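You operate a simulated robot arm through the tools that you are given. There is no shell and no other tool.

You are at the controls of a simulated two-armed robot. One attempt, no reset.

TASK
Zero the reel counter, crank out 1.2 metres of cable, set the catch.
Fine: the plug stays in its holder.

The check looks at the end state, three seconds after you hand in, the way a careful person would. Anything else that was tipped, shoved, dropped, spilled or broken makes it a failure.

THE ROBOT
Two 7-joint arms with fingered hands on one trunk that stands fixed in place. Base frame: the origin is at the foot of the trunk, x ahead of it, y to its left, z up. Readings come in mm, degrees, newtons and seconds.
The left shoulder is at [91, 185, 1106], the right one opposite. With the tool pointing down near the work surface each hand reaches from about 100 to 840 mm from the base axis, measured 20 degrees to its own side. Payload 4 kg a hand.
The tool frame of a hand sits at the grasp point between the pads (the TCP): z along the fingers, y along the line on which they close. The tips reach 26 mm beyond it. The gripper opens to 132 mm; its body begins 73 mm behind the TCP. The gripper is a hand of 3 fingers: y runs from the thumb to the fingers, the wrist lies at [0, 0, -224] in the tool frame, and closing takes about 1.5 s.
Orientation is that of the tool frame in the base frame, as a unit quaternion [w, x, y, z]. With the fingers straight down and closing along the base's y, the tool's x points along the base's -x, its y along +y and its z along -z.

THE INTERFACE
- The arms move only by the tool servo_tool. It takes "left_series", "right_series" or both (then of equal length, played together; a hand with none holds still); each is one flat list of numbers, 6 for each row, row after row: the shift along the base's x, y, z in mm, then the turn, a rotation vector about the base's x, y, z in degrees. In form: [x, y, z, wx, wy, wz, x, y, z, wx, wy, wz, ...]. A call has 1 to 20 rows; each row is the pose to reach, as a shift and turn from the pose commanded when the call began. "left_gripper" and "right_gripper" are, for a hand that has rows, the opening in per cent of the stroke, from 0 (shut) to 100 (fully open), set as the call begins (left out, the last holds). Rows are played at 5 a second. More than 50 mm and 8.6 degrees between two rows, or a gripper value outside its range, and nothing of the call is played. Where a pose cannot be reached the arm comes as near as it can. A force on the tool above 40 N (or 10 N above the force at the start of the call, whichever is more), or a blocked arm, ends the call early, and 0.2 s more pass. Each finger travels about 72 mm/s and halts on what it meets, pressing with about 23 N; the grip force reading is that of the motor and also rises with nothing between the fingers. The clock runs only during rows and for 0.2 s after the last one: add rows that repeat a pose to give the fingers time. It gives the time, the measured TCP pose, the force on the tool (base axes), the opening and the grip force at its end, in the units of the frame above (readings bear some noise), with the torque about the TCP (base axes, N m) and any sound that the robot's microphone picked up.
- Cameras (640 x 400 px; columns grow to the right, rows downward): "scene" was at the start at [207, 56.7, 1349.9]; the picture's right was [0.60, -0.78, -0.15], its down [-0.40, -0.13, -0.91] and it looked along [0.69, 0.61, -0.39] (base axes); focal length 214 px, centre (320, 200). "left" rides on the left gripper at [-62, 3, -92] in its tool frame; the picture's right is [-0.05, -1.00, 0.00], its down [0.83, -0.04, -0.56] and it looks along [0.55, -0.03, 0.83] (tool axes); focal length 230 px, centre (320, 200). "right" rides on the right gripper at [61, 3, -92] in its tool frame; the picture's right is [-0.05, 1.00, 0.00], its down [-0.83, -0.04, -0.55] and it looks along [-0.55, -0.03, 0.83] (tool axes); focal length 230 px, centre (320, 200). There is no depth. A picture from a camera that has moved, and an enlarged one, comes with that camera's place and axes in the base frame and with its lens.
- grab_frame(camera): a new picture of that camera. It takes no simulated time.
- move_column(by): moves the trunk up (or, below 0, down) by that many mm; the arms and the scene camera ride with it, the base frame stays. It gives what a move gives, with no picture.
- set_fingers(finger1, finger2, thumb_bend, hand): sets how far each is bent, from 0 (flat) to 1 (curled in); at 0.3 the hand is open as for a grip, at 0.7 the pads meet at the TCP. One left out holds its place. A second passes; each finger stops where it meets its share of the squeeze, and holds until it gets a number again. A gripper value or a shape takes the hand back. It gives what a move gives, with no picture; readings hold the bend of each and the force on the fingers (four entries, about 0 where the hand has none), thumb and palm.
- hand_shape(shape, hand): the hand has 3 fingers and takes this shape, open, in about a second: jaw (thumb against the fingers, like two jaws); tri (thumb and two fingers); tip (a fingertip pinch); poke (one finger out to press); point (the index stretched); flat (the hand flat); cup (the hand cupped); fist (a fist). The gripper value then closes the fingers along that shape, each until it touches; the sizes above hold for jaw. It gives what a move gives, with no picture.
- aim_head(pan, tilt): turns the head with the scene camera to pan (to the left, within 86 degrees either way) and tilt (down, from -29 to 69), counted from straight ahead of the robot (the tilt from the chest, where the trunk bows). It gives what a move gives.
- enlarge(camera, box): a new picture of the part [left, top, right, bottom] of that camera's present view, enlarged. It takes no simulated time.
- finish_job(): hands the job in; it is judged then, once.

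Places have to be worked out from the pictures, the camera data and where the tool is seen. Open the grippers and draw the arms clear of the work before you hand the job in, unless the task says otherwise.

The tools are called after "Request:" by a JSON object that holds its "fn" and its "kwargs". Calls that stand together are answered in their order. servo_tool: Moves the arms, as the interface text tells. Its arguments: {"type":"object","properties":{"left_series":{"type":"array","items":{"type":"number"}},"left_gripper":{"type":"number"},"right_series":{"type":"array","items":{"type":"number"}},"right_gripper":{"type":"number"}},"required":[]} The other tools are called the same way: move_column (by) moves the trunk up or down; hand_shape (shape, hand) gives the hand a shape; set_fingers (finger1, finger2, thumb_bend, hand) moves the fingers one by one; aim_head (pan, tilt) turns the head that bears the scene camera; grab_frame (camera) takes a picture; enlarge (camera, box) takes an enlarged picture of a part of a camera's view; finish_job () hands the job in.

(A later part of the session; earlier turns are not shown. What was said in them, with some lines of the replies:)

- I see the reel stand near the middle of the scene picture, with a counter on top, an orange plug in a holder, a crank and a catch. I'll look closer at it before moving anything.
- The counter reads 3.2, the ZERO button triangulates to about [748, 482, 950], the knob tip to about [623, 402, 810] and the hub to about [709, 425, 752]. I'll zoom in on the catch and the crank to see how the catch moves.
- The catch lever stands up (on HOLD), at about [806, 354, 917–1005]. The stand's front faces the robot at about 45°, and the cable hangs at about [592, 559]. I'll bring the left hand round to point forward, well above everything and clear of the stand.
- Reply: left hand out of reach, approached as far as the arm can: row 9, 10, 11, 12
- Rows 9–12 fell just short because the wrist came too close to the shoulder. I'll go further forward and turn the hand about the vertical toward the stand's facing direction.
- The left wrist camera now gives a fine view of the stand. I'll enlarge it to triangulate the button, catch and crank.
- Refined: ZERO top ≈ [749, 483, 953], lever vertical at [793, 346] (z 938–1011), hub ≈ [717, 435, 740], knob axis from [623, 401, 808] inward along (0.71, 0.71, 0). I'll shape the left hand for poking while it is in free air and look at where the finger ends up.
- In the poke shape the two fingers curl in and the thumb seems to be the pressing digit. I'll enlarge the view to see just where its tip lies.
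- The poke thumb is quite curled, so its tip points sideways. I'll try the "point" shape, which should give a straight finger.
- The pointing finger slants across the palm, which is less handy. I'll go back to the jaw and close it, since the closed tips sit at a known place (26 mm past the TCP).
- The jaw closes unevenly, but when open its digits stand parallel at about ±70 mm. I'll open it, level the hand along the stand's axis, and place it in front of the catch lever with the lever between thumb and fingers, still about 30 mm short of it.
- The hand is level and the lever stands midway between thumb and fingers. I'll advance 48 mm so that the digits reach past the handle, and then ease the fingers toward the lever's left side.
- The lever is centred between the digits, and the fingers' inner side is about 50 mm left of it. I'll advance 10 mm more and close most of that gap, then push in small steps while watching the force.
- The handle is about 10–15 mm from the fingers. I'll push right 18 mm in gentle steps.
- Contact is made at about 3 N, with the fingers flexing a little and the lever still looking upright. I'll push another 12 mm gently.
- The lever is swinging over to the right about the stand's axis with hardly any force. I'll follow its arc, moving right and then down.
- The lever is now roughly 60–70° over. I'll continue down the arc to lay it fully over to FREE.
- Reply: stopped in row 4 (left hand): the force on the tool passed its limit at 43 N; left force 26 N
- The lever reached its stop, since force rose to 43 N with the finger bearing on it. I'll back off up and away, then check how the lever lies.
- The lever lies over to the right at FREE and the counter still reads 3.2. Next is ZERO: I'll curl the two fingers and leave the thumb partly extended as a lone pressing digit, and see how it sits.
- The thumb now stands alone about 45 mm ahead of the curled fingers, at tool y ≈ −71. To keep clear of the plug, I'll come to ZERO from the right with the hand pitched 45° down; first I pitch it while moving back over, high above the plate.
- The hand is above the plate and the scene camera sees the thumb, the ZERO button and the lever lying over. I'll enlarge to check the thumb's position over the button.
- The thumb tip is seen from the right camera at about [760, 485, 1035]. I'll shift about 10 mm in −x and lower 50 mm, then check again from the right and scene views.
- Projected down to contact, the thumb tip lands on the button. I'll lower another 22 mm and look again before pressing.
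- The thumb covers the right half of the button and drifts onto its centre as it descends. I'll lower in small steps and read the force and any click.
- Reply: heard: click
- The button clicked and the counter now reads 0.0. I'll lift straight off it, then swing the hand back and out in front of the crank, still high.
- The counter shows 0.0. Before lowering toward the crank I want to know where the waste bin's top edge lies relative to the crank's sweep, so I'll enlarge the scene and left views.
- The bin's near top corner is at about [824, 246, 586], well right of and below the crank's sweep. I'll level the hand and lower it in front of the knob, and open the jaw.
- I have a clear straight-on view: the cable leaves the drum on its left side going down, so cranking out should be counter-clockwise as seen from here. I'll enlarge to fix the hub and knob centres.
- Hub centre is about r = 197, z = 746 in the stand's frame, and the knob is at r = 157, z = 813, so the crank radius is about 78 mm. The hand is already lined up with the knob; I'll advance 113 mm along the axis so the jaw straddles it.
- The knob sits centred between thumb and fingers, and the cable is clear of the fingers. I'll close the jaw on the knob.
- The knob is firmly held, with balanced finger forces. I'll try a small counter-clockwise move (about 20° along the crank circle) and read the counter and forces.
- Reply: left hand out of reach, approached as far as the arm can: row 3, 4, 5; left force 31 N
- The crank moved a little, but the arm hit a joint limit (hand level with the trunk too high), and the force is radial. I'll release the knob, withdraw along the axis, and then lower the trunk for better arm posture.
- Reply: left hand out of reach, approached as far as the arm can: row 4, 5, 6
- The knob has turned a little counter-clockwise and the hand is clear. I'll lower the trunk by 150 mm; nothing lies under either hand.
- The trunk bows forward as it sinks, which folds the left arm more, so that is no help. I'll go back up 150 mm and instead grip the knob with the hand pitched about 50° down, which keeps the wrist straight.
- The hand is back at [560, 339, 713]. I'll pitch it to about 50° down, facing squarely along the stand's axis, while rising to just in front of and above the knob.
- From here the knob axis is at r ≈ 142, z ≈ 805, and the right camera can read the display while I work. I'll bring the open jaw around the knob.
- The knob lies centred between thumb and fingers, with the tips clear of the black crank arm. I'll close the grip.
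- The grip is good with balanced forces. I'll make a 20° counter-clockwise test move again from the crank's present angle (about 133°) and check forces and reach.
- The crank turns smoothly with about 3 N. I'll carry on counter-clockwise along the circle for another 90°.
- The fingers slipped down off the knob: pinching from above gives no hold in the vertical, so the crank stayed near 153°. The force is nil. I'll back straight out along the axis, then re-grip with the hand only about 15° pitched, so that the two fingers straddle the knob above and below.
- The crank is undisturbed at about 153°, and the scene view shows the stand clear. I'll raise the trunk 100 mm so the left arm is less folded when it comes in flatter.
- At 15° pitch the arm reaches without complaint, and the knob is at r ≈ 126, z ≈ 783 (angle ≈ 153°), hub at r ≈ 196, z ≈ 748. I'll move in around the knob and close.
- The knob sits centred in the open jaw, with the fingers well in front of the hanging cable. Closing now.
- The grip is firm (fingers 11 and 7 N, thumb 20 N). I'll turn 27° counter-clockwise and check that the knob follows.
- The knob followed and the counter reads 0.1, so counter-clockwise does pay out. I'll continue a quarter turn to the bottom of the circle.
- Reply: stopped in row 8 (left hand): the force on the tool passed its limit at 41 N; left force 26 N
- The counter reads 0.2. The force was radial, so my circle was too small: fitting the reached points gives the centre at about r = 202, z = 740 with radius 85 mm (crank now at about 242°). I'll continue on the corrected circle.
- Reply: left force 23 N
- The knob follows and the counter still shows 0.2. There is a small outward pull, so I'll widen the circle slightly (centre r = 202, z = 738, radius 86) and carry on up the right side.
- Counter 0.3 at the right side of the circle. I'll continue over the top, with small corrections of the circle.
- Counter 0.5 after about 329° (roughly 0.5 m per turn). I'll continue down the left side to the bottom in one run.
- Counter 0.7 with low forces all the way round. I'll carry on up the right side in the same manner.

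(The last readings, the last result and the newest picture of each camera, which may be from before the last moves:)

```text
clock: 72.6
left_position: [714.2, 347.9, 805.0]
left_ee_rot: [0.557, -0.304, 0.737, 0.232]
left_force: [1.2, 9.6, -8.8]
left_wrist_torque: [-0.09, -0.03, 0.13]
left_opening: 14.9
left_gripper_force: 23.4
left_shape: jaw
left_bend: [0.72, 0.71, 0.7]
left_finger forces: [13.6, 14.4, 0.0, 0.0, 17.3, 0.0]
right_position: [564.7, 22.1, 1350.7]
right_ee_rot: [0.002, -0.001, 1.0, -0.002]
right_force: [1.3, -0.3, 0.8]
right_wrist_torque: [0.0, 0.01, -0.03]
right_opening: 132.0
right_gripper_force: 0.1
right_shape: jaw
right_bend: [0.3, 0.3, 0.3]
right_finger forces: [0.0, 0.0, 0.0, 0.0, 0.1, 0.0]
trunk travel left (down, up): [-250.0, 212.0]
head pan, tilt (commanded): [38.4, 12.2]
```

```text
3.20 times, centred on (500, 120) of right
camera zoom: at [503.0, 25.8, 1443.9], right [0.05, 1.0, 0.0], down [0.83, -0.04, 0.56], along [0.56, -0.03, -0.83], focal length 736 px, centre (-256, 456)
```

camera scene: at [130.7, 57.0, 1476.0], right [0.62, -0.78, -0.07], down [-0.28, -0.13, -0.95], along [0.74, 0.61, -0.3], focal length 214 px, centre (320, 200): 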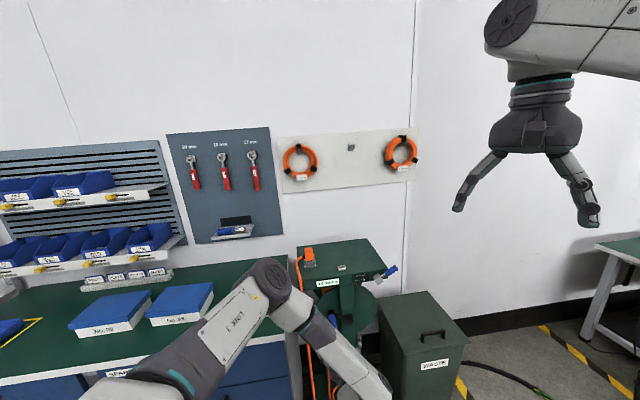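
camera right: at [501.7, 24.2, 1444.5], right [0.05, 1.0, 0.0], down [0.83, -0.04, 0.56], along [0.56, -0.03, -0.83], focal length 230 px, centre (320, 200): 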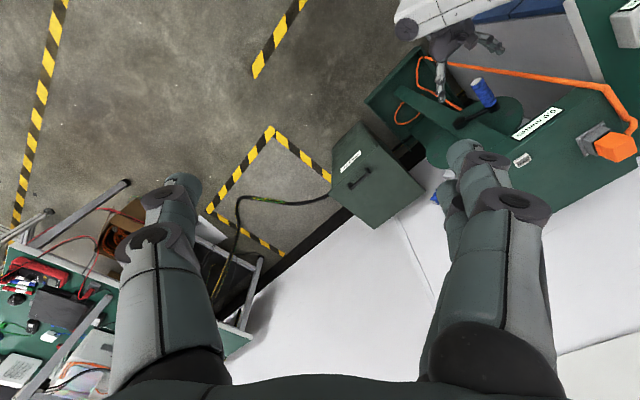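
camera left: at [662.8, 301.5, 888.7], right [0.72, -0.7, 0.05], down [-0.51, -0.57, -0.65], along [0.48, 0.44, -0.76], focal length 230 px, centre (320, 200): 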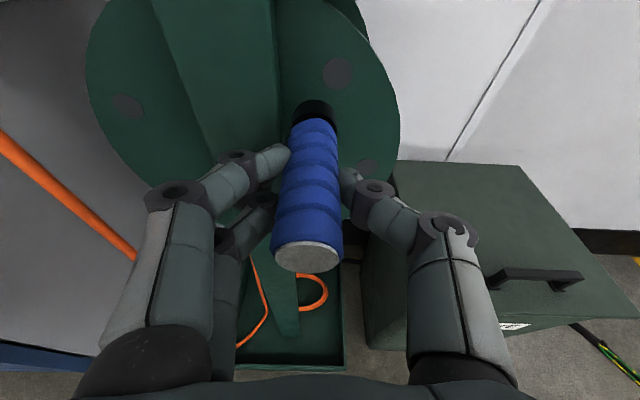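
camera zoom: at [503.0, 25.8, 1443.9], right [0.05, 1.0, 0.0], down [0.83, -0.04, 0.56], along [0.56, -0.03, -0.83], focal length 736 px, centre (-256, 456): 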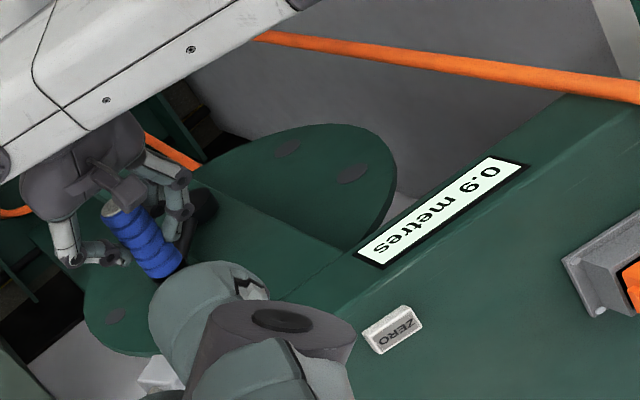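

Counter 0.9 at about 649° of total turning, so about 0.5 m per turn. I'll go on over the top to about 138° and read again.

Request:
{"fn": "servo_tool", "kwargs": {"left_series": [-6.8, 6.8, 7, 0, 0, 0, -14.3, 14.3, 12.6, 0, 0, 0, -22.2, 22.2, 16.7, 0, 0, 0, -30.4, 30.4, 19.2, 0, 0, 0, -38.8, 38.8, 20, 0, 0, 0, -47.2, 47.2, 19.2, 0, 0, 0, -55.4, 55.4, 16.7, 0, 0, 0, -63.4, 63.4, 12.6, 0, 0, 0, -70.9, 70.9, 7, 0, 0, 0, -77.6, 77.6, 0, 0, 0, 0, -83.7, 83.7, -8.3, 0, 0, 0]}}

Request:
{"fn": "enlarge", "kwargs": {"camera": "right", "box": [400, 60, 600, 180]}}

Request:
{"fn": "grab_frame", "kwargs": {"camera": "scene"}}

```text
clock: 75.0
left_position: [632.4, 432.8, 798.2]
left_ee_rot: [0.558, -0.306, 0.735, 0.234]
left_force: [3.1, 2.4, -1.1]
left_wrist_torque: [0.02, -0.04, -0.01]
left_opening: 15.0
left_gripper_force: 23.4
left_shape: jaw
left_bend: [0.72, 0.71, 0.7]
left_finger forces: [13.3, 10.4, 0.1, 0.0, 20.3, 0.1]
right_position: [565.4, 21.9, 1352.2]
right_ee_rot: [0.0, 0.0, 1.0, -0.001]
right_force: [0.4, 0.3, 0.0]
right_wrist_torque: [0.0, -0.01, -0.01]
right_opening: 131.9
right_gripper_force: 0.1
right_shape: jaw
right_bend: [0.3, 0.3, 0.3]
right_finger forces: [0.0, 0.1, 0.0, 0.1, 0.0, 0.0]
trunk travel left (down, up): [-250.0, 212.0]
head pan, tilt (commanded): [38.4, 12.2]
```

```text
3.20 times, centred on (500, 120) of right
camera zoom: at [502.9, 24.9, 1444.0], right [0.05, 1.0, 0.0], down [0.83, -0.04, 0.56], along [0.56, -0.03, -0.83], focal length 736 px, centre (-256, 456)
```

zoom: 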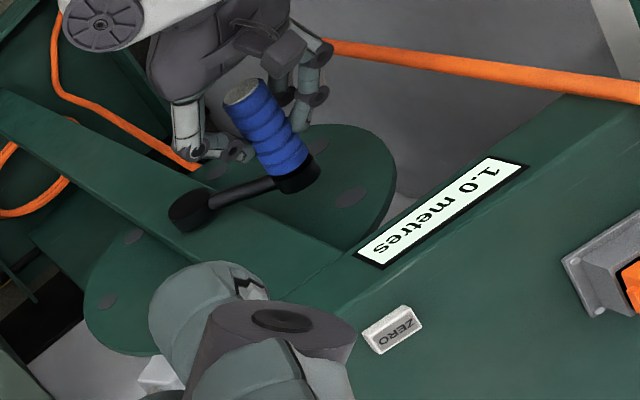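

```text
taken
camera scene: at [132.0, 57.6, 1475.9], right [0.62, -0.78, -0.07], down [-0.28, -0.13, -0.95], along [0.74, 0.61, -0.3], focal length 214 px, centre (320, 200)
```

scene: 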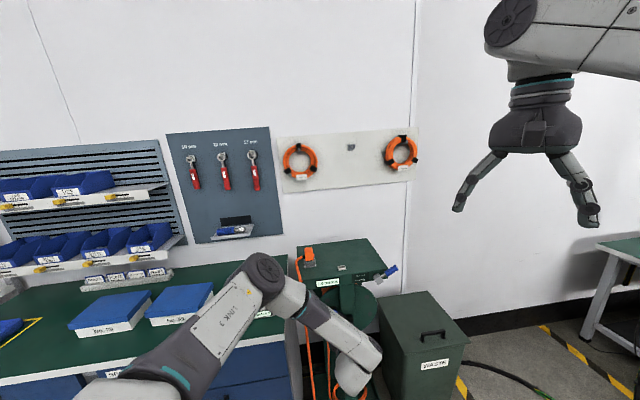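

Counter 1.0 at about 734°, giving 0.494–0.515 m per turn. I'll now go in smaller steps to find where the display changes to 1.1, so that I can stop in the middle of 1.2.

Request:
{"fn": "servo_tool", "kwargs": {"left_series": [-2.0, 2.0, -3.4, 0, 0, 0, -4, 4, -6.9, 0, 0, 0, -5.7, 5.7, -10.5, 0, 0, 0, -7.4, 7.4, -14.4, 0, 0, 0, -7.4, 7.4, -14.4, 0, 0, 0]}}

Request:
{"fn": "enlarge", "kwargs": {"camera": "right", "box": [400, 60, 600, 180]}}

```text
clock: 76.2
left_position: [624.3, 439.2, 784.5]
left_ee_rot: [0.558, -0.304, 0.736, 0.233]
left_force: [2.5, 8.0, 1.4]
left_wrist_torque: [0.1, -0.06, 0.06]
left_opening: 15.0
left_gripper_force: 23.2
left_shape: jaw
left_bend: [0.72, 0.71, 0.71]
left_finger forces: [14.3, 10.3, 0.0, 0.1, 17.7, 0.0]
right_position: [564.9, 22.9, 1352.4]
right_ee_rot: [0.0, 0.0, 1.0, -0.001]
right_force: [-0.8, 0.3, -0.5]
right_wrist_torque: [0.0, 0.01, 0.01]
right_opening: 131.8
right_gripper_force: 0.2
right_shape: jaw
right_bend: [0.3, 0.3, 0.3]
right_finger forces: [0.1, 0.0, 0.0, 0.0, 0.0, 0.1]
trunk travel left (down, up): [-250.0, 212.0]
head pan, tilt (commanded): [38.4, 12.2]
```

```text
3.20 times, centred on (500, 120) of right
camera zoom: at [502.5, 24.8, 1444.2], right [0.05, 1.0, 0.0], down [0.83, -0.04, 0.56], along [0.56, -0.03, -0.83], focal length 736 px, centre (-256, 456)
```

zoom: 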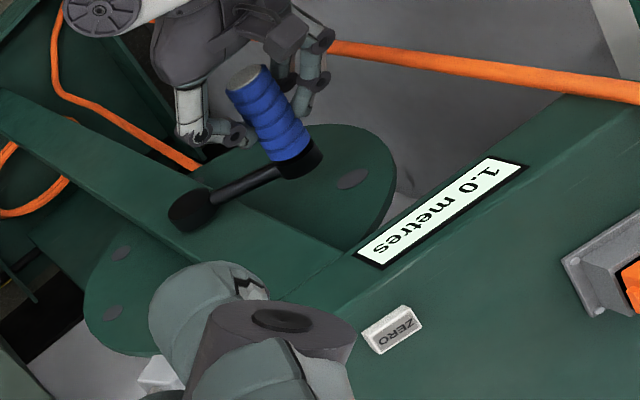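

Still 1.0 at about 746°. Another 6°.

Request:
{"fn": "servo_tool", "kwargs": {"left_series": [-1.5, 1.5, -4, 0, 0, 0, -2.8, 2.8, -8, 0, 0, 0, -2.8, 2.8, -8, 0, 0, 0]}}

Request:
{"fn": "enlarge", "kwargs": {"camera": "right", "box": [400, 60, 600, 180]}}

```text
clock: 77.0
left_position: [621.5, 443.4, 774.7]
left_ee_rot: [0.558, -0.305, 0.736, 0.233]
left_force: [3.5, 10.7, 0.8]
left_wrist_torque: [0.08, -0.07, 0.11]
left_opening: 15.1
left_gripper_force: 23.1
left_shape: jaw
left_bend: [0.72, 0.71, 0.71]
left_finger forces: [14.2, 10.9, 0.0, 0.0, 17.2, 0.1]
right_position: [565.7, 22.7, 1352.5]
right_ee_rot: [0.001, 0.0, 1.0, -0.002]
right_force: [-0.4, -0.9, 0.1]
right_wrist_torque: [-0.03, 0.03, -0.02]
right_opening: 131.5
right_gripper_force: 0.0
right_shape: jaw
right_bend: [0.3, 0.3, 0.3]
right_finger forces: [0.0, 0.1, 0.0, 0.0, 0.0, 0.0]
trunk travel left (down, up): [-250.0, 212.0]
head pan, tilt (commanded): [38.4, 12.2]
```

```text
3.20 times, centred on (500, 120) of right
camera zoom: at [502.7, 25.0, 1444.1], right [0.05, 1.0, 0.0], down [0.83, -0.04, 0.56], along [0.56, -0.03, -0.83], focal length 736 px, centre (-256, 456)
```

zoom: 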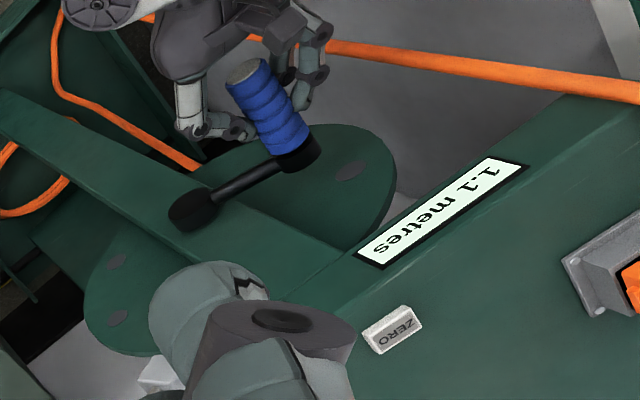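

The display flipped to 1.1 between 746° and 753°, so 1.05 m lies near 749° (about 0.503 m per turn); 1.20 m should come at an angle of about 258°. I'll go to 236° first and check.

Request:
{"fn": "servo_tool", "kwargs": {"left_series": [-2.9, 2.9, -11.2, 0, 0, 0, -4.7, 4.7, -22.8, 0, 0, 0, -5.2, 5.2, -34.7, 0, 0, 0, -4.7, 4.7, -46.6, 0, 0, 0, -2.9, 2.9, -58.2, 0, 0, 0, 0, 0, -69.4, 0, 0, 0, 4, -4, -80, 0, 0, 0, 8.9, -8.9, -89.6, 0, 0, 0, 14.8, -14.8, -98.2, 0, 0, 0, 21.4, -21.4, -105.5, 0, 0, 0, 21.4, -21.4, -105.5, 0, 0, 0]}}

Request:
{"fn": "enlarge", "kwargs": {"camera": "right", "box": [400, 60, 600, 180]}}

```text
clock: 79.4
left_position: [643.3, 419.7, 667.5]
left_ee_rot: [0.557, -0.304, 0.737, 0.232]
left_force: [7.0, 12.1, -8.7]
left_wrist_torque: [-0.04, 0.01, 0.08]
left_opening: 14.8
left_gripper_force: 22.8
left_shape: jaw
left_bend: [0.72, 0.71, 0.7]
left_finger forces: [12.8, 14.3, 0.0, 0.0, 17.2, 0.0]
right_position: [566.4, 22.7, 1352.0]
right_ee_rot: [0.001, 0.001, 1.0, -0.002]
right_force: [-0.1, 0.1, -0.7]
right_wrist_torque: [-0.04, -0.02, -0.02]
right_opening: 132.1
right_gripper_force: 0.0
right_shape: jaw
right_bend: [0.3, 0.3, 0.3]
right_finger forces: [0.0, 0.0, 0.0, 0.0, 0.0, 0.0]
trunk travel left (down, up): [-250.0, 212.0]
head pan, tilt (commanded): [38.4, 12.2]
```

```text
3.20 times, centred on (500, 120) of right
camera zoom: at [503.8, 25.8, 1443.6], right [0.05, 1.0, 0.0], down [0.83, -0.04, 0.56], along [0.55, -0.03, -0.83], focal length 736 px, centre (-256, 456)
```

zoom: 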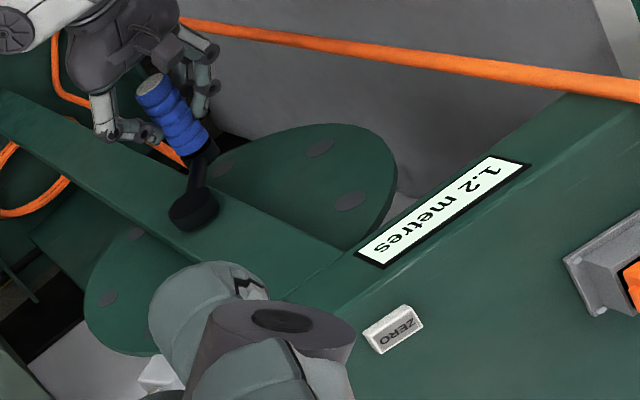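

Counter 1.2 at about 838° (about 1.17 m by my fit). I'll turn the last 20° to sit in the middle of 1.2.

Request:
{"fn": "servo_tool", "kwargs": {"left_series": [3.6, -3.6, -3, 0, 0, 0, 7.4, -7.4, -6, 0, 0, 0, 11.2, -11.2, -8.4, 0, 0, 0, 15.1, -15.1, -10.4, 0, 0, 0, 21.2, -21.2, -12.7, 0, 0, 0, 21.2, -21.2, -12.7, 0, 0, 0]}}

Request:
{"fn": "enlarge", "kwargs": {"camera": "right", "box": [400, 60, 600, 180]}}

Request:
{"fn": "grab_frame", "kwargs": {"camera": "left"}}

```text
clock: 80.8
left_position: [665.9, 398.0, 655.7]
left_ee_rot: [0.557, -0.304, 0.737, 0.232]
left_force: [5.7, 5.3, -8.0]
left_wrist_torque: [-0.08, 0.0, 0.06]
left_opening: 14.8
left_gripper_force: 22.8
left_shape: jaw
left_bend: [0.72, 0.71, 0.7]
left_finger forces: [12.0, 13.3, 0.1, 0.0, 19.6, 0.0]
right_position: [564.5, 22.5, 1351.3]
right_ee_rot: [0.0, 0.001, 1.0, -0.001]
right_force: [-0.2, -1.0, -0.6]
right_wrist_torque: [-0.03, 0.02, 0.0]
right_opening: 132.1
right_gripper_force: 0.2
right_shape: jaw
right_bend: [0.3, 0.3, 0.3]
right_finger forces: [0.1, 0.0, 0.0, 0.0, 0.0, 0.1]
trunk travel left (down, up): [-250.0, 212.0]
head pan, tilt (commanded): [38.4, 12.2]
```

```text
3.20 times, centred on (500, 120) of right
camera zoom: at [503.8, 24.9, 1443.7], right [0.05, 1.0, 0.0], down [0.83, -0.04, 0.56], along [0.55, -0.03, -0.83], focal length 736 px, centre (-256, 456)
```

zoom: 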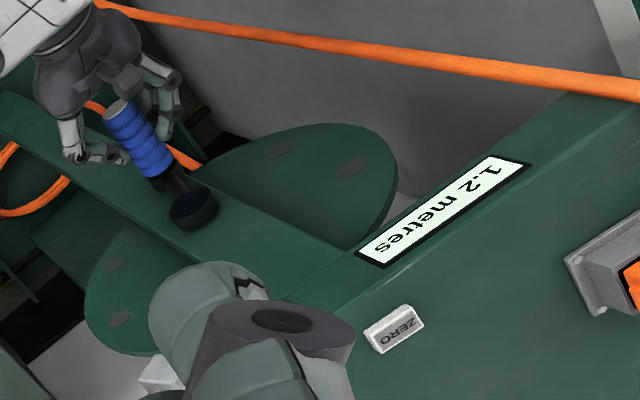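

```text
taken
camera left: at [612.4, 351.2, 739.7], right [0.72, -0.7, 0.05], down [-0.51, -0.57, -0.65], along [0.48, 0.44, -0.76], focal length 230 px, centre (320, 200)
```

left: 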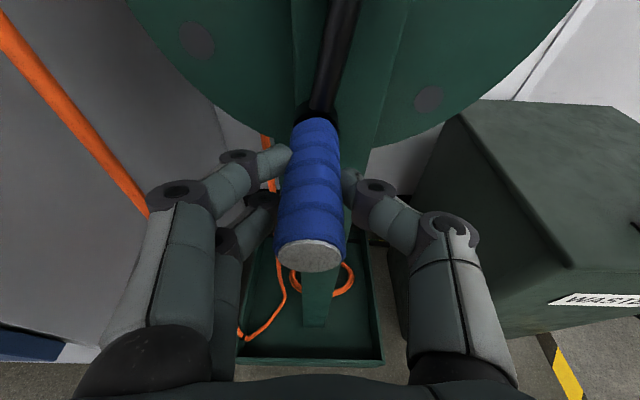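

The measured angle is 261° (about 1.20 m). I'll open the hand to let go of the knob and read the counter again.

Request:
{"fn": "servo_tool", "kwargs": {"left_series": [0, 0, 0, 0, 0, 0, 0, 0, 0, 0, 0, 0, 0, 0, 0, 0, 0, 0, 0, 0, 0, 0, 0, 0, 0, 0, 0, 0, 0, 0, 0, 0, 0, 0, 0, 0, 0, 0, 0, 0, 0, 0, 0, 0, 0, 0, 0, 0], "left_gripper": 100}}

Request:
{"fn": "enlarge", "kwargs": {"camera": "right", "box": [400, 60, 600, 180]}}

Request:
{"fn": "grab_frame", "kwargs": {"camera": "left"}}

```text
clock: 82.6
left_position: [664.5, 399.0, 656.6]
left_ee_rot: [0.558, -0.304, 0.736, 0.233]
left_force: [0.1, 1.4, 0.2]
left_wrist_torque: [-0.04, 0.01, -0.01]
left_opening: 132.0
left_gripper_force: 0.0
left_shape: jaw
left_bend: [0.3, 0.3, 0.3]
left_finger forces: [0.0, 0.1, 0.0, 0.0, 0.0, 0.0]
right_position: [564.8, 20.0, 1352.6]
right_ee_rot: [0.0, 0.0, 1.0, -0.001]
right_force: [0.3, -0.4, 0.3]
right_wrist_torque: [0.01, 0.03, -0.03]
right_opening: 131.8
right_gripper_force: 0.0
right_shape: jaw
right_bend: [0.3, 0.3, 0.3]
right_finger forces: [0.0, 0.0, 0.0, 0.0, 0.1, 0.0]
trunk travel left (down, up): [-250.0, 212.0]
head pan, tilt (commanded): [38.4, 12.2]
```

```text
3.20 times, centred on (500, 120) of right
camera zoom: at [502.3, 23.8, 1444.3], right [0.05, 1.0, 0.0], down [0.83, -0.04, 0.56], along [0.56, -0.03, -0.83], focal length 736 px, centre (-256, 456)
```

zoom: 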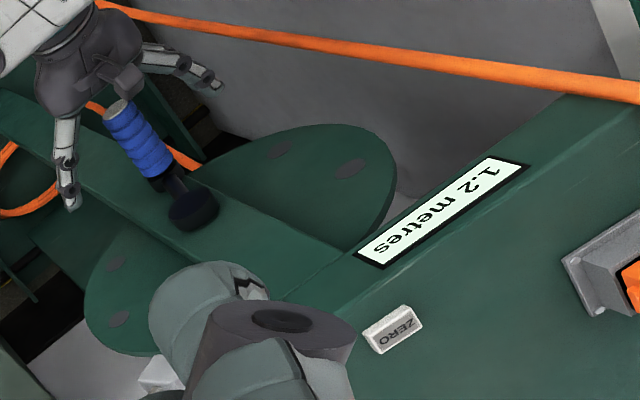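

```text
taken
camera left: at [611.4, 351.6, 740.7], right [0.72, -0.7, 0.05], down [-0.51, -0.57, -0.65], along [0.48, 0.44, -0.76], focal length 230 px, centre (320, 200)
```

left: 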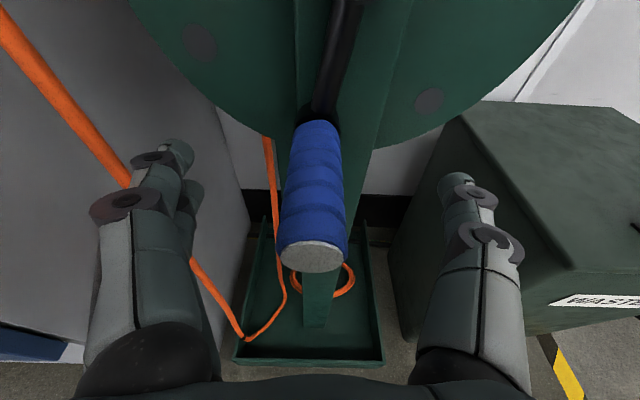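

The crank stays put and the counter holds at 1.2. I'll withdraw along the knob's axis and then move up in front of the catch, with the thumb to come in under the lever.

Request:
{"fn": "servo_tool", "kwargs": {"left_series": [-18, -18, 0, 0, 0, 0, -40, -40, 0, 0, 0, 0, -62, -62, 0, 0, 0, 0, -76, -76, 0, 0, 0, 0, -56, -85, 40, 0, 0, 0, -35, -94, 80, 0, 0, 0, -14, -103, 122, 0, 0, 0, 8, -112, 164, 0, 0, 0, 30, -120, 204, 0, 0, 0, 50, -126, 235, 0, 0, 0, 50, -126, 235, 0, 0, 0]}}

Request:
{"fn": "grab_frame", "kwargs": {"camera": "left"}}

Request:
{"fn": "enlarge", "kwargs": {"camera": "right", "box": [400, 60, 600, 180]}}

Request:
{"fn": "grab_frame", "kwargs": {"camera": "scene"}}

```text
clock: 85.0
left_position: [714.5, 273.1, 890.4]
left_ee_rot: [0.558, -0.305, 0.736, 0.234]
left_force: [-0.3, 0.7, -0.3]
left_wrist_torque: [0.03, 0.0, 0.01]
left_opening: 131.8
left_gripper_force: 0.1
left_shape: jaw
left_bend: [0.3, 0.3, 0.3]
left_finger forces: [0.0, 0.1, 0.0, 0.1, 0.1, 0.0]
right_position: [563.8, 21.2, 1352.4]
right_ee_rot: [0.001, 0.0, 1.0, -0.001]
right_force: [0.3, -1.0, 0.6]
right_wrist_torque: [-0.01, 0.01, 0.01]
right_opening: 131.8
right_gripper_force: 0.0
right_shape: jaw
right_bend: [0.3, 0.3, 0.3]
right_finger forces: [0.0, 0.0, 0.1, 0.0, 0.0, 0.1]
trunk travel left (down, up): [-250.0, 212.0]
head pan, tilt (commanded): [38.4, 12.2]
```

```text
taken
camera left: at [661.4, 225.6, 974.6], right [0.72, -0.7, 0.05], down [-0.51, -0.57, -0.65], along [0.48, 0.44, -0.76], focal length 230 px, centre (320, 200)
```

left: 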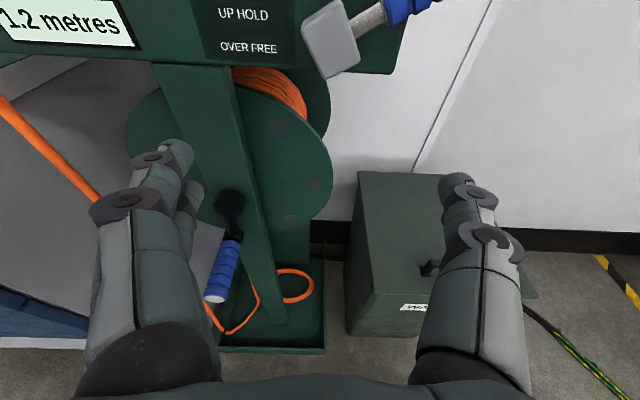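

```text
3.20 times, centred on (500, 120) of right
camera zoom: at [502.4, 23.9, 1444.2], right [0.05, 1.0, 0.0], down [0.83, -0.04, 0.56], along [0.56, -0.03, -0.83], focal length 736 px, centre (-256, 456)
```

zoom: 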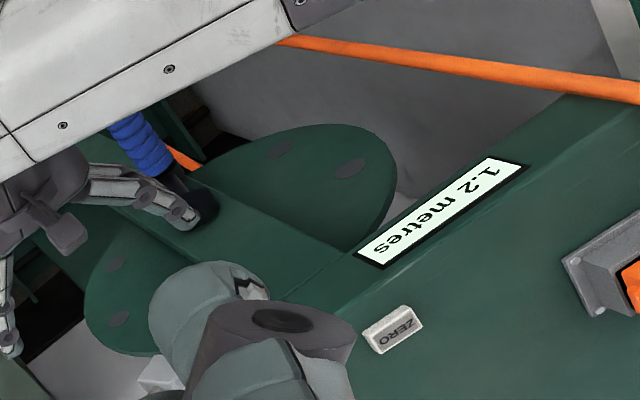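

```text
taken
camera scene: at [131.4, 56.8, 1475.9], right [0.62, -0.78, -0.07], down [-0.28, -0.13, -0.95], along [0.74, 0.61, -0.3], focal length 214 px, centre (320, 200)
```

scene: 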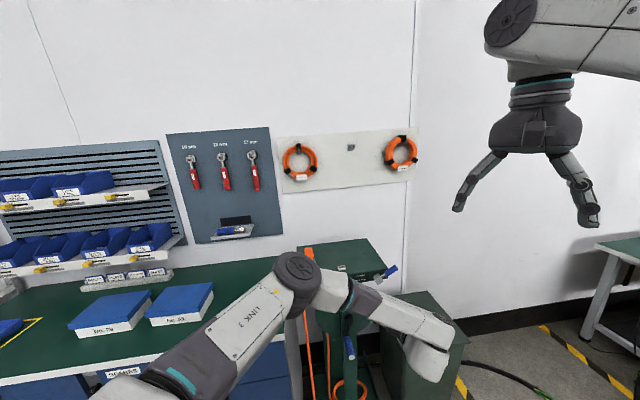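

The counter still shows 1.2. The lever lies at about 60° with its pivot near r = 313, z = 927 and its tip near r = 385, z = 970. I'll slide the open hand in so that the thumb lies below the handle.

Request:
{"fn": "servo_tool", "kwargs": {"left_series": [17, 17, 5, 0, 0, 0, 34, 34, 10, 0, 0, 0, 51, 51, 14, 0, 0, 0, 67, 67, 14, 0, 0, 0, 67, 67, 14, 0, 0, 0]}}

Request:
{"fn": "grab_frame", "kwargs": {"camera": "left"}}

Request:
{"fn": "enlarge", "kwargs": {"camera": "scene", "box": [290, 220, 450, 340]}}

```text
clock: 86.2
left_position: [781.5, 339.1, 905.4]
left_ee_rot: [0.558, -0.304, 0.736, 0.233]
left_force: [0.8, 0.4, -0.4]
left_wrist_torque: [-0.03, 0.0, 0.02]
left_opening: 132.0
left_gripper_force: 0.0
left_shape: jaw
left_bend: [0.3, 0.3, 0.3]
left_finger forces: [0.1, 0.1, 0.1, 0.0, 0.0, 0.1]
right_position: [564.4, 20.8, 1353.1]
right_ee_rot: [0.0, 0.001, 1.0, -0.001]
right_force: [0.1, 0.3, -0.4]
right_wrist_torque: [-0.03, -0.04, 0.01]
right_opening: 131.7
right_gripper_force: 0.2
right_shape: jaw
right_bend: [0.3, 0.3, 0.3]
right_finger forces: [0.0, 0.0, 0.0, 0.0, 0.1, 0.1]
trunk travel left (down, up): [-250.0, 212.0]
head pan, tilt (commanded): [38.4, 12.2]
```

```text
taken
camera left: at [729.6, 291.8, 989.5], right [0.72, -0.7, 0.05], down [-0.51, -0.57, -0.65], along [0.48, 0.44, -0.76], focal length 230 px, centre (320, 200)
```

left: 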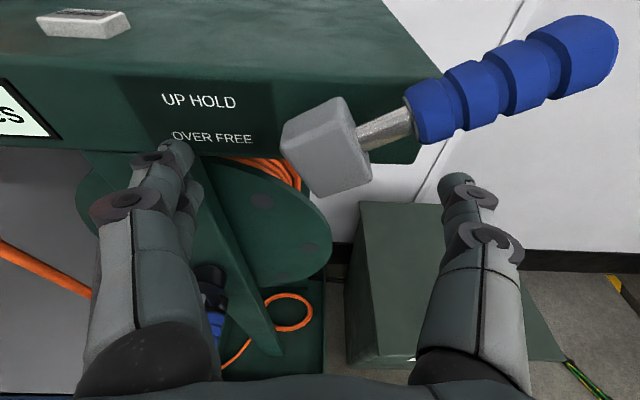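

```text
3.33 times, centred on (370, 280) of scene
camera zoom: at [131.1, 56.3, 1476.0], right [0.62, -0.78, -0.07], down [-0.28, -0.13, -0.95], along [0.74, 0.61, -0.3], focal length 715 px, centre (153, -67)
```

zoom: 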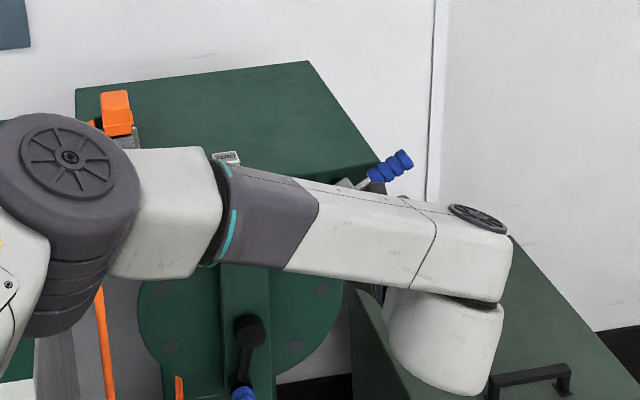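

The thumb is beneath the handle with the grey block free between thumb and fingers. I'll lift it along the lever's arc, up and to the left.

Request:
{"fn": "servo_tool", "kwargs": {"left_series": [-1.4, 1.4, 12, 0, 0, 0, -2.8, 2.8, 24, 0, 0, 0, -5, 5, 34, 0, 0, 0, -7.1, 7.1, 43, 0, 0, 0, -9.9, 9.9, 52, 0, 0, 0]}}

Request:
{"fn": "grab_frame", "kwargs": {"camera": "left"}}

```text
clock: 87.4
left_position: [770.8, 349.7, 958.6]
left_ee_rot: [0.559, -0.304, 0.736, 0.232]
left_force: [0.3, 0.1, -1.1]
left_wrist_torque: [0.04, 0.05, -0.02]
left_opening: 132.3
left_gripper_force: 0.0
left_shape: jaw
left_bend: [0.3, 0.3, 0.3]
left_finger forces: [0.1, 0.1, 0.0, 0.0, 0.6, 0.1]
right_position: [563.5, 21.2, 1351.5]
right_ee_rot: [0.001, 0.0, 1.0, -0.001]
right_force: [-1.6, 0.7, -0.2]
right_wrist_torque: [0.0, -0.01, 0.04]
right_opening: 131.9
right_gripper_force: 0.0
right_shape: jaw
right_bend: [0.3, 0.3, 0.3]
right_finger forces: [0.1, 0.1, 0.0, 0.1, 0.0, 0.0]
trunk travel left (down, up): [-250.0, 212.0]
head pan, tilt (commanded): [38.4, 12.2]
```

```text
taken
camera left: at [718.5, 302.5, 1042.8], right [0.72, -0.7, 0.05], down [-0.51, -0.57, -0.65], along [0.48, 0.44, -0.76], focal length 230 px, centre (320, 200)
```

left: 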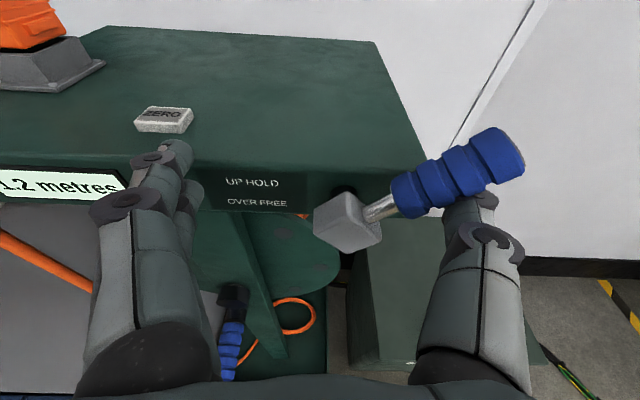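

The thumb is just taking up the handle's underside (0.6 N). I'll continue along the arc.

Request:
{"fn": "servo_tool", "kwargs": {"left_series": [-3.2, 3.2, 7, 0, 0, 0, -6.4, 6.4, 13.6, 0, 0, 0, -10.6, 10.6, 20, 0, 0, 0, -15.6, 15.6, 25.6, 0, 0, 0, -19.1, 19.1, 29, 0, 0, 0, -19.1, 19.1, 29, 0, 0, 0]}}

Request:
{"fn": "grab_frame", "kwargs": {"camera": "left"}}

```text
clock: 88.8
left_position: [752.2, 369.7, 987.7]
left_ee_rot: [0.558, -0.306, 0.736, 0.234]
left_force: [-1.0, -0.2, -0.3]
left_wrist_torque: [0.04, 0.0, 0.01]
left_opening: 132.0
left_gripper_force: 0.0
left_shape: jaw
left_bend: [0.3, 0.3, 0.3]
left_finger forces: [0.0, 0.0, 0.1, 0.0, 0.1, 0.0]
right_position: [564.1, 20.2, 1351.7]
right_ee_rot: [0.001, 0.0, 1.0, -0.001]
right_force: [0.3, 0.6, -0.7]
right_wrist_torque: [0.03, -0.01, 0.02]
right_opening: 131.8
right_gripper_force: 0.1
right_shape: jaw
right_bend: [0.3, 0.3, 0.3]
right_finger forces: [0.0, 0.1, 0.0, 0.0, 0.0, 0.1]
trunk travel left (down, up): [-250.0, 212.0]
head pan, tilt (commanded): [38.4, 12.2]
```

```text
taken
camera left: at [699.5, 321.4, 1071.5], right [0.72, -0.7, 0.05], down [-0.51, -0.57, -0.65], along [0.48, 0.44, -0.76], focal length 230 px, centre (320, 200)
```

left: 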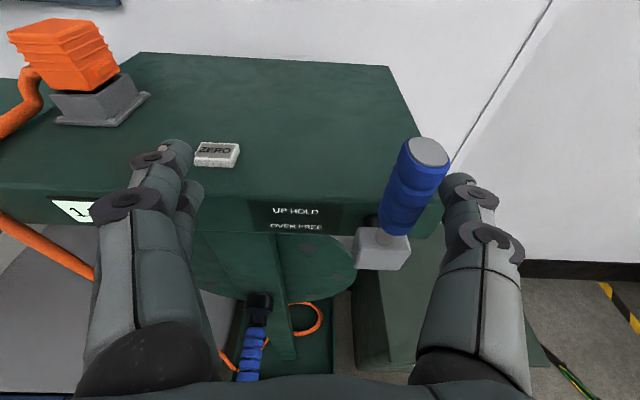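

The lever appears almost or fully upright and the thumb no longer bears on it, as if it had snapped up. I'll look closer.

Request:
{"fn": "enlarge", "kwargs": {"camera": "left", "box": [320, 110, 500, 290]}}

Request:
{"fn": "enlarge", "kwargs": {"camera": "scene", "box": [290, 220, 430, 320]}}

Request:
{"fn": "enlarge", "kwargs": {"camera": "right", "box": [400, 60, 600, 180]}}

```text
2.22 times, centred on (410, 200) of left
camera zoom: at [699.5, 321.4, 1071.5], right [0.72, -0.7, 0.05], down [-0.51, -0.57, -0.65], along [0.48, 0.44, -0.76], focal length 511 px, centre (120, 200)
```

zoom: 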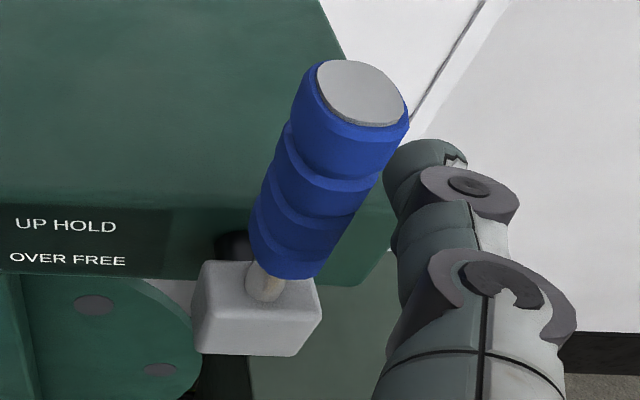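

```text
4.00 times, centred on (360, 270) of scene
camera zoom: at [131.5, 56.5, 1475.9], right [0.62, -0.78, -0.07], down [-0.28, -0.13, -0.95], along [0.74, 0.61, -0.3], focal length 858 px, centre (160, -80)
```

zoom: 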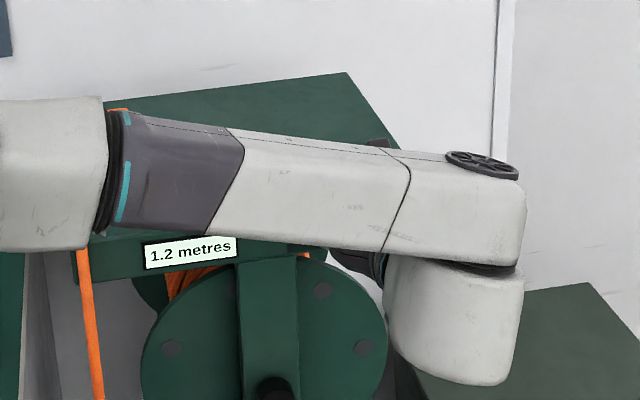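

```text
3.20 times, centred on (500, 120) of right
camera zoom: at [502.4, 23.7, 1444.2], right [0.05, 1.0, 0.0], down [0.83, -0.04, 0.56], along [0.56, -0.03, -0.83], focal length 736 px, centre (-256, 456)
```

zoom: 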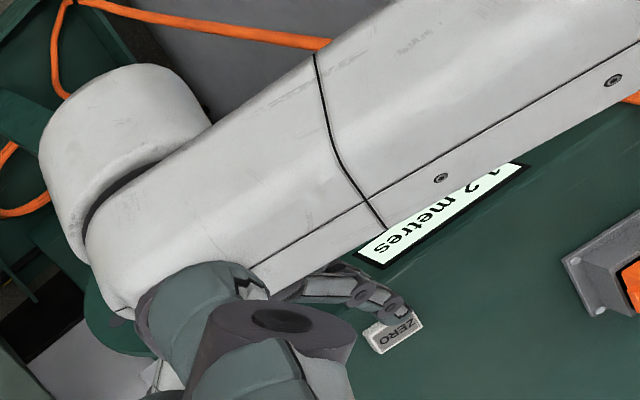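

By the vertical's vanishing point the lever is upright within about 1°. I'll nudge it gently to the left with the thumb to be sure it is seated against its stop.

Request:
{"fn": "servo_tool", "kwargs": {"left_series": [-2.1, 2.1, 0, 0, 0, 0, -4.2, 4.2, 0, 0, 0, 0, -6.4, 6.4, 0, 0, 0, 0, -8.5, 8.5, 0, 0, 0, 0, -8.5, 8.5, 0, 0, 0, 0]}}

Request:
{"fn": "enlarge", "kwargs": {"camera": "left", "box": [320, 110, 500, 290]}}

```text
clock: 90.0
left_position: [743.3, 377.7, 986.4]
left_ee_rot: [0.558, -0.304, 0.736, 0.232]
left_force: [0.7, 0.6, 0.1]
left_wrist_torque: [0.01, -0.01, 0.0]
left_opening: 132.1
left_gripper_force: 0.1
left_shape: jaw
left_bend: [0.3, 0.3, 0.3]
left_finger forces: [0.0, 0.0, 0.0, 0.1, 0.7, 0.1]
right_position: [565.4, 19.8, 1351.4]
right_ee_rot: [0.001, 0.0, 1.0, -0.001]
right_force: [-0.1, 0.4, 0.5]
right_wrist_torque: [0.02, -0.04, 0.02]
right_opening: 131.7
right_gripper_force: 0.1
right_shape: jaw
right_bend: [0.3, 0.3, 0.3]
right_finger forces: [0.1, 0.0, 0.0, 0.0, 0.0, 0.0]
trunk travel left (down, up): [-250.0, 212.0]
head pan, tilt (commanded): [38.4, 12.2]
```

```text
2.22 times, centred on (410, 200) of left
camera zoom: at [691.1, 329.5, 1070.9], right [0.72, -0.7, 0.05], down [-0.51, -0.57, -0.65], along [0.48, 0.44, -0.76], focal length 511 px, centre (120, 200)
```

zoom: 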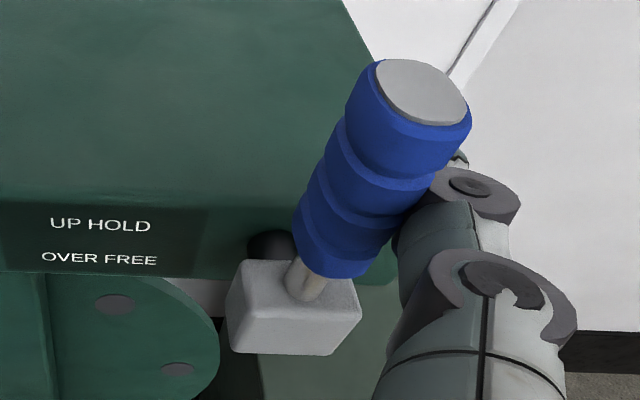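

The thumb just touches (0.7 N) and the lever is exactly vertical. A few more millimetres will confirm that it is against its stop.

Request:
{"fn": "servo_tool", "kwargs": {"left_series": [-1.4, 1.4, 0, 0, 0, 0, -2.8, 2.8, 0, 0, 0, 0, -4.2, 4.2, 0, 0, 0, 0, -4.2, 4.2, 0, 0, 0, 0]}}

Request:
{"fn": "enlarge", "kwargs": {"camera": "left", "box": [320, 110, 500, 290]}}

```text
clock: 91.0
left_position: [740.0, 381.4, 985.5]
left_ee_rot: [0.558, -0.303, 0.737, 0.232]
left_force: [5.5, -2.7, -0.7]
left_wrist_torque: [0.05, 0.02, 0.12]
left_opening: 131.9
left_gripper_force: 0.0
left_shape: jaw
left_bend: [0.3, 0.3, 0.28]
left_finger forces: [0.0, 0.1, 0.0, 0.1, 5.2, 0.0]
right_position: [565.0, 20.8, 1352.1]
right_ee_rot: [0.0, 0.0, 1.0, -0.001]
right_force: [0.3, -0.5, 0.2]
right_wrist_torque: [-0.02, -0.01, 0.01]
right_opening: 131.9
right_gripper_force: 0.1
right_shape: jaw
right_bend: [0.3, 0.3, 0.3]
right_finger forces: [0.0, 0.0, 0.0, 0.0, 0.1, 0.1]
trunk travel left (down, up): [-250.0, 212.0]
head pan, tilt (commanded): [38.4, 12.2]
```

```text
2.22 times, centred on (410, 200) of left
camera zoom: at [687.6, 333.3, 1071.0], right [0.72, -0.7, 0.05], down [-0.51, -0.56, -0.65], along [0.48, 0.44, -0.76], focal length 511 px, centre (120, 200)
```

zoom: 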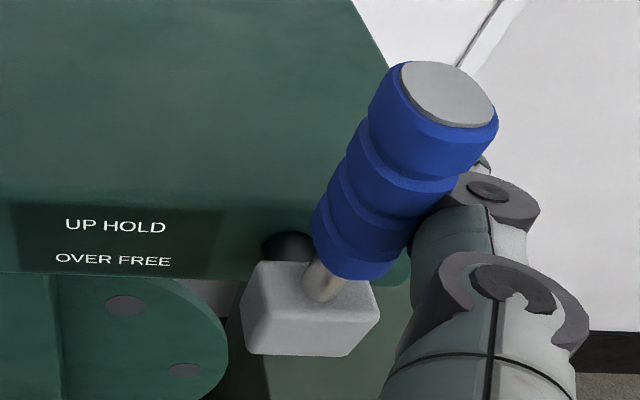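

The lever holds against its stop at 5 N, so the catch is set. I'll ease off and withdraw straight back, away from the stand.

Request:
{"fn": "servo_tool", "kwargs": {"left_series": [8, -8, 0, 0, 0, 0, -5, -21, 0, 0, 0, 0, -28, -44, 0, 0, 0, 0, -52, -68, 10, 0, 0, 0, -76, -92, 30, 0, 0, 0, -100, -112, 60, 0, 0, 0, -115, -125, 95, 0, 0, 0, -125, -135, 130, 0, 0, 0, -125, -135, 130, 0, 0, 0]}}

Request:
{"fn": "grab_frame", "kwargs": {"camera": "left"}}

Request:
{"fn": "grab_frame", "kwargs": {"camera": "scene"}}

Request:
{"fn": "grab_frame", "kwargs": {"camera": "right"}}

```text
clock: 93.0
left_position: [615.4, 246.4, 1116.9]
left_ee_rot: [0.558, -0.305, 0.736, 0.233]
left_force: [0.8, 0.4, 0.8]
left_wrist_torque: [0.01, -0.01, 0.01]
left_opening: 131.8
left_gripper_force: 0.1
left_shape: jaw
left_bend: [0.3, 0.3, 0.3]
left_finger forces: [0.0, 0.0, 0.0, 0.0, 0.0, 0.0]
right_position: [563.9, 21.5, 1352.0]
right_ee_rot: [0.001, -0.001, 1.0, -0.001]
right_force: [-0.1, -0.1, 0.0]
right_wrist_torque: [-0.02, 0.01, 0.0]
right_opening: 132.0
right_gripper_force: 0.1
right_shape: jaw
right_bend: [0.3, 0.3, 0.3]
right_finger forces: [0.1, 0.0, 0.1, 0.0, 0.1, 0.0]
trunk travel left (down, up): [-250.0, 212.0]
head pan, tilt (commanded): [38.4, 12.2]
```

```text
taken
camera left: at [562.5, 199.2, 1200.8], right [0.72, -0.7, 0.05], down [-0.51, -0.57, -0.65], along [0.48, 0.44, -0.76], focal length 230 px, centre (320, 200)
```

left: 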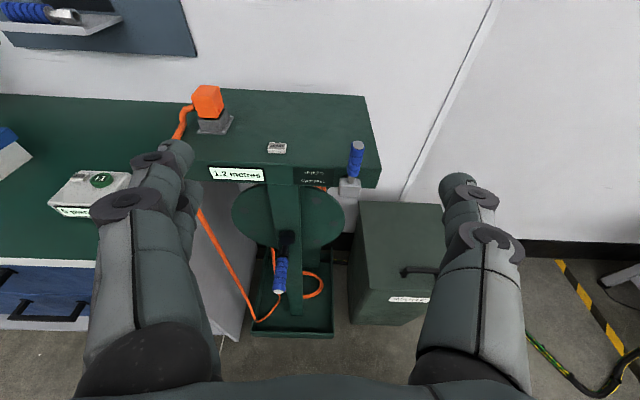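

```text
taken
camera scene: at [131.7, 56.9, 1475.8], right [0.62, -0.78, -0.07], down [-0.28, -0.13, -0.95], along [0.74, 0.61, -0.3], focal length 214 px, centre (320, 200)
```

scene: 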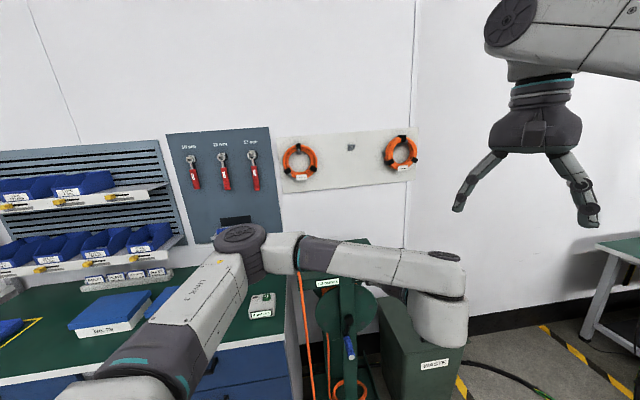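

```text
taken
camera right: at [502.6, 24.0, 1444.1], right [0.05, 1.0, 0.0], down [0.83, -0.04, 0.56], along [0.56, -0.03, -0.83], focal length 230 px, centre (320, 200)
```

right: 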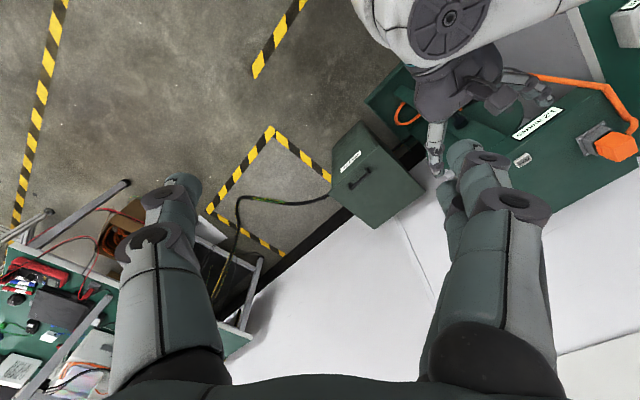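

Both hands are clear of the stand. I'll enlarge to verify the counter, lever, plug, and the piece counter on the bench.

Request:
{"fn": "enlarge", "kwargs": {"camera": "left", "box": [170, 70, 410, 220]}}

Request:
{"fn": "enlarge", "kwargs": {"camera": "left", "box": [30, 150, 350, 350]}}

Request:
{"fn": "enlarge", "kwargs": {"camera": "scene", "box": [230, 280, 290, 330]}}

```text
2.67 times, centred on (290, 145) of left
camera zoom: at [562.5, 199.2, 1200.8], right [0.72, -0.7, 0.05], down [-0.51, -0.57, -0.65], along [0.48, 0.44, -0.76], focal length 614 px, centre (400, 347)
```

zoom: 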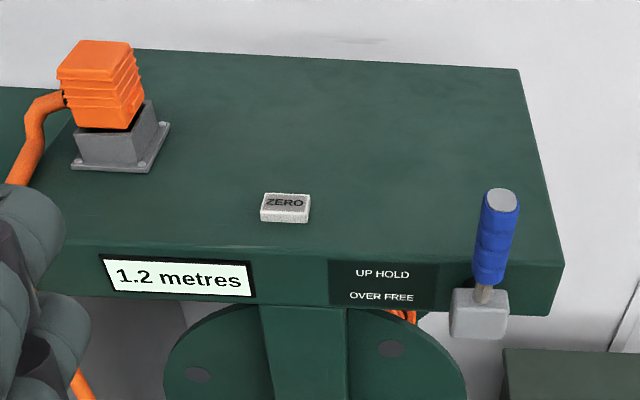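

```text
2.00 times, centred on (190, 250) of left
camera zoom: at [562.5, 199.2, 1200.8], right [0.72, -0.7, 0.05], down [-0.51, -0.57, -0.65], along [0.48, 0.44, -0.76], focal length 460 px, centre (580, 100)
```

zoom: 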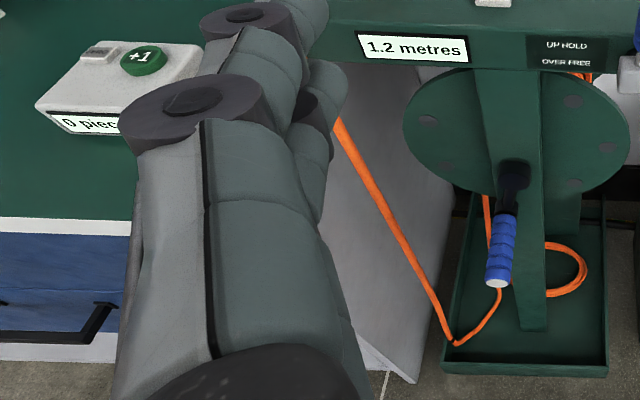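

```text
8.00 times, centred on (260, 305) of scene
camera zoom: at [131.7, 56.9, 1475.8], right [0.62, -0.78, -0.07], down [-0.28, -0.13, -0.95], along [0.74, 0.61, -0.3], focal length 1716 px, centre (800, -640)
```

zoom: 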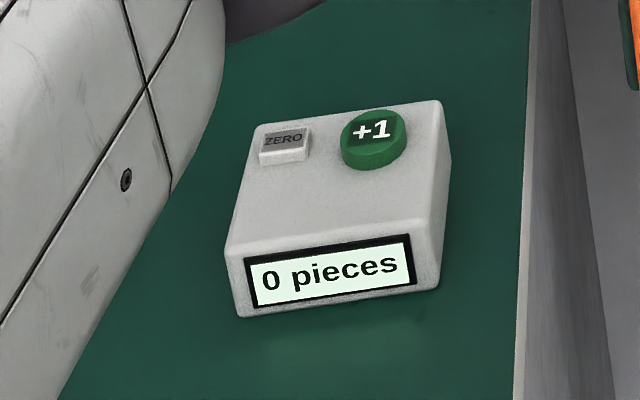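

The counter reads 1.2 m, the lever is up at HOLD, the plug sits in its holder, and the piece counter still reads 0. I'll draw the left hand a bit further back and up, then hand in.

Request:
{"fn": "servo_tool", "kwargs": {"left_series": [-15, 8, 20, 0, 0, 0, -30, 15, 40, 0, 0, 0, -45, 22, 60, 0, 0, 0, -60, 30, 80, 0, 0, 0, -60, 30, 80, 0, 0, 0]}}

Request:
{"fn": "grab_frame", "kwargs": {"camera": "left"}}

Request:
{"fn": "grab_frame", "kwargs": {"camera": "scene"}}

```text
clock: 94.2
left_position: [555.5, 276.6, 1196.8]
left_ee_rot: [0.559, -0.304, 0.736, 0.233]
left_force: [0.2, 0.2, 0.4]
left_wrist_torque: [-0.01, -0.01, -0.03]
left_opening: 131.8
left_gripper_force: 0.0
left_shape: jaw
left_bend: [0.3, 0.3, 0.3]
left_finger forces: [0.1, 0.0, 0.1, 0.0, 0.1, 0.0]
right_position: [566.7, 19.7, 1350.9]
right_ee_rot: [0.0, 0.0, 1.0, -0.001]
right_force: [-0.3, 1.3, -0.6]
right_wrist_torque: [-0.02, 0.04, -0.01]
right_opening: 131.9
right_gripper_force: 0.0
right_shape: jaw
right_bend: [0.3, 0.3, 0.3]
right_finger forces: [0.0, 0.0, 0.0, 0.0, 0.0, 0.0]
trunk travel left (down, up): [-250.0, 212.0]
head pan, tilt (commanded): [38.4, 12.2]
```

```text
taken
camera left: at [502.8, 229.0, 1280.8], right [0.72, -0.7, 0.05], down [-0.51, -0.57, -0.65], along [0.48, 0.44, -0.76], focal length 230 px, centre (320, 200)
```

left: 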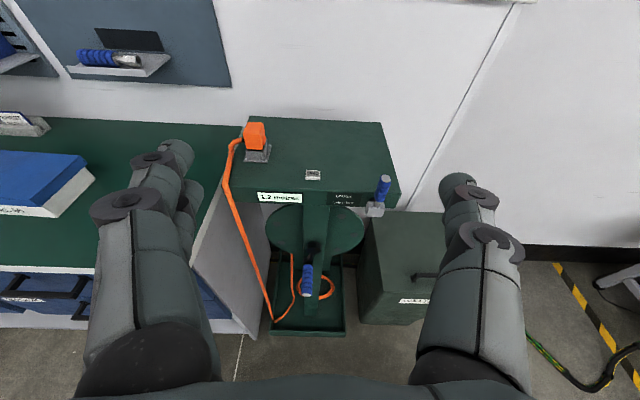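

```text
taken
camera scene: at [132.0, 56.4, 1475.8], right [0.62, -0.78, -0.07], down [-0.28, -0.13, -0.95], along [0.74, 0.61, -0.3], focal length 214 px, centre (320, 200)
```

scene: 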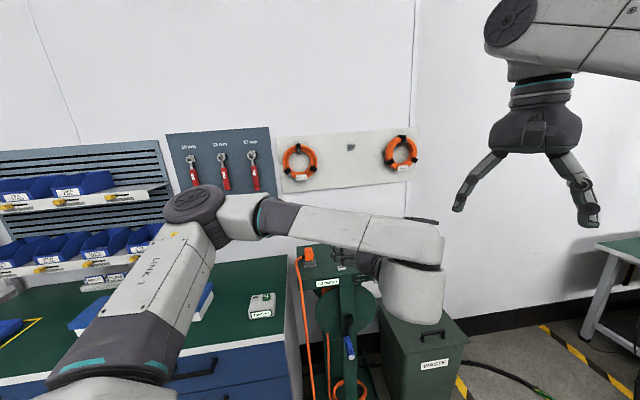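

The stand is as wanted: counter 1.2 metres, catch up at HOLD, plug in its holder. Both hands are open and clear, so I'm handing in.

Request:
{"fn": "finish_job", "kwargs": {}}

```text
The job is handed in.
```

The job is done and handed in. I zeroed the reel counter and cranked out cable until it read 1.2 metres. The catch is back up at HOLD, and 5 N of thumb pressure didn't move it.

- **Plug:** it is still in its holder, and the hands and arms stayed clear of its cable.
- **Around the stand:** the pictures show nothing else on the bench or floor moved, and the piece counter on the bench still reads 0.
- **Length:** by the crank's total turning the length is about 1.20 m, so the reading sits near the middle of 1.2 rather than at its edge.
- **Forces:** the lever and crank each briefly took just over 40 N, once when I laid the lever over to free the reel and once while cranking. The arm stopped itself each time, and the stand showed no sign of shifting.
- **Slip:** on one attempt the fingers slid off the knob. The crank did not turn and nothing was hit.

Both hands are open and drawn back from the stand. I left the trunk 100 mm above where it started.
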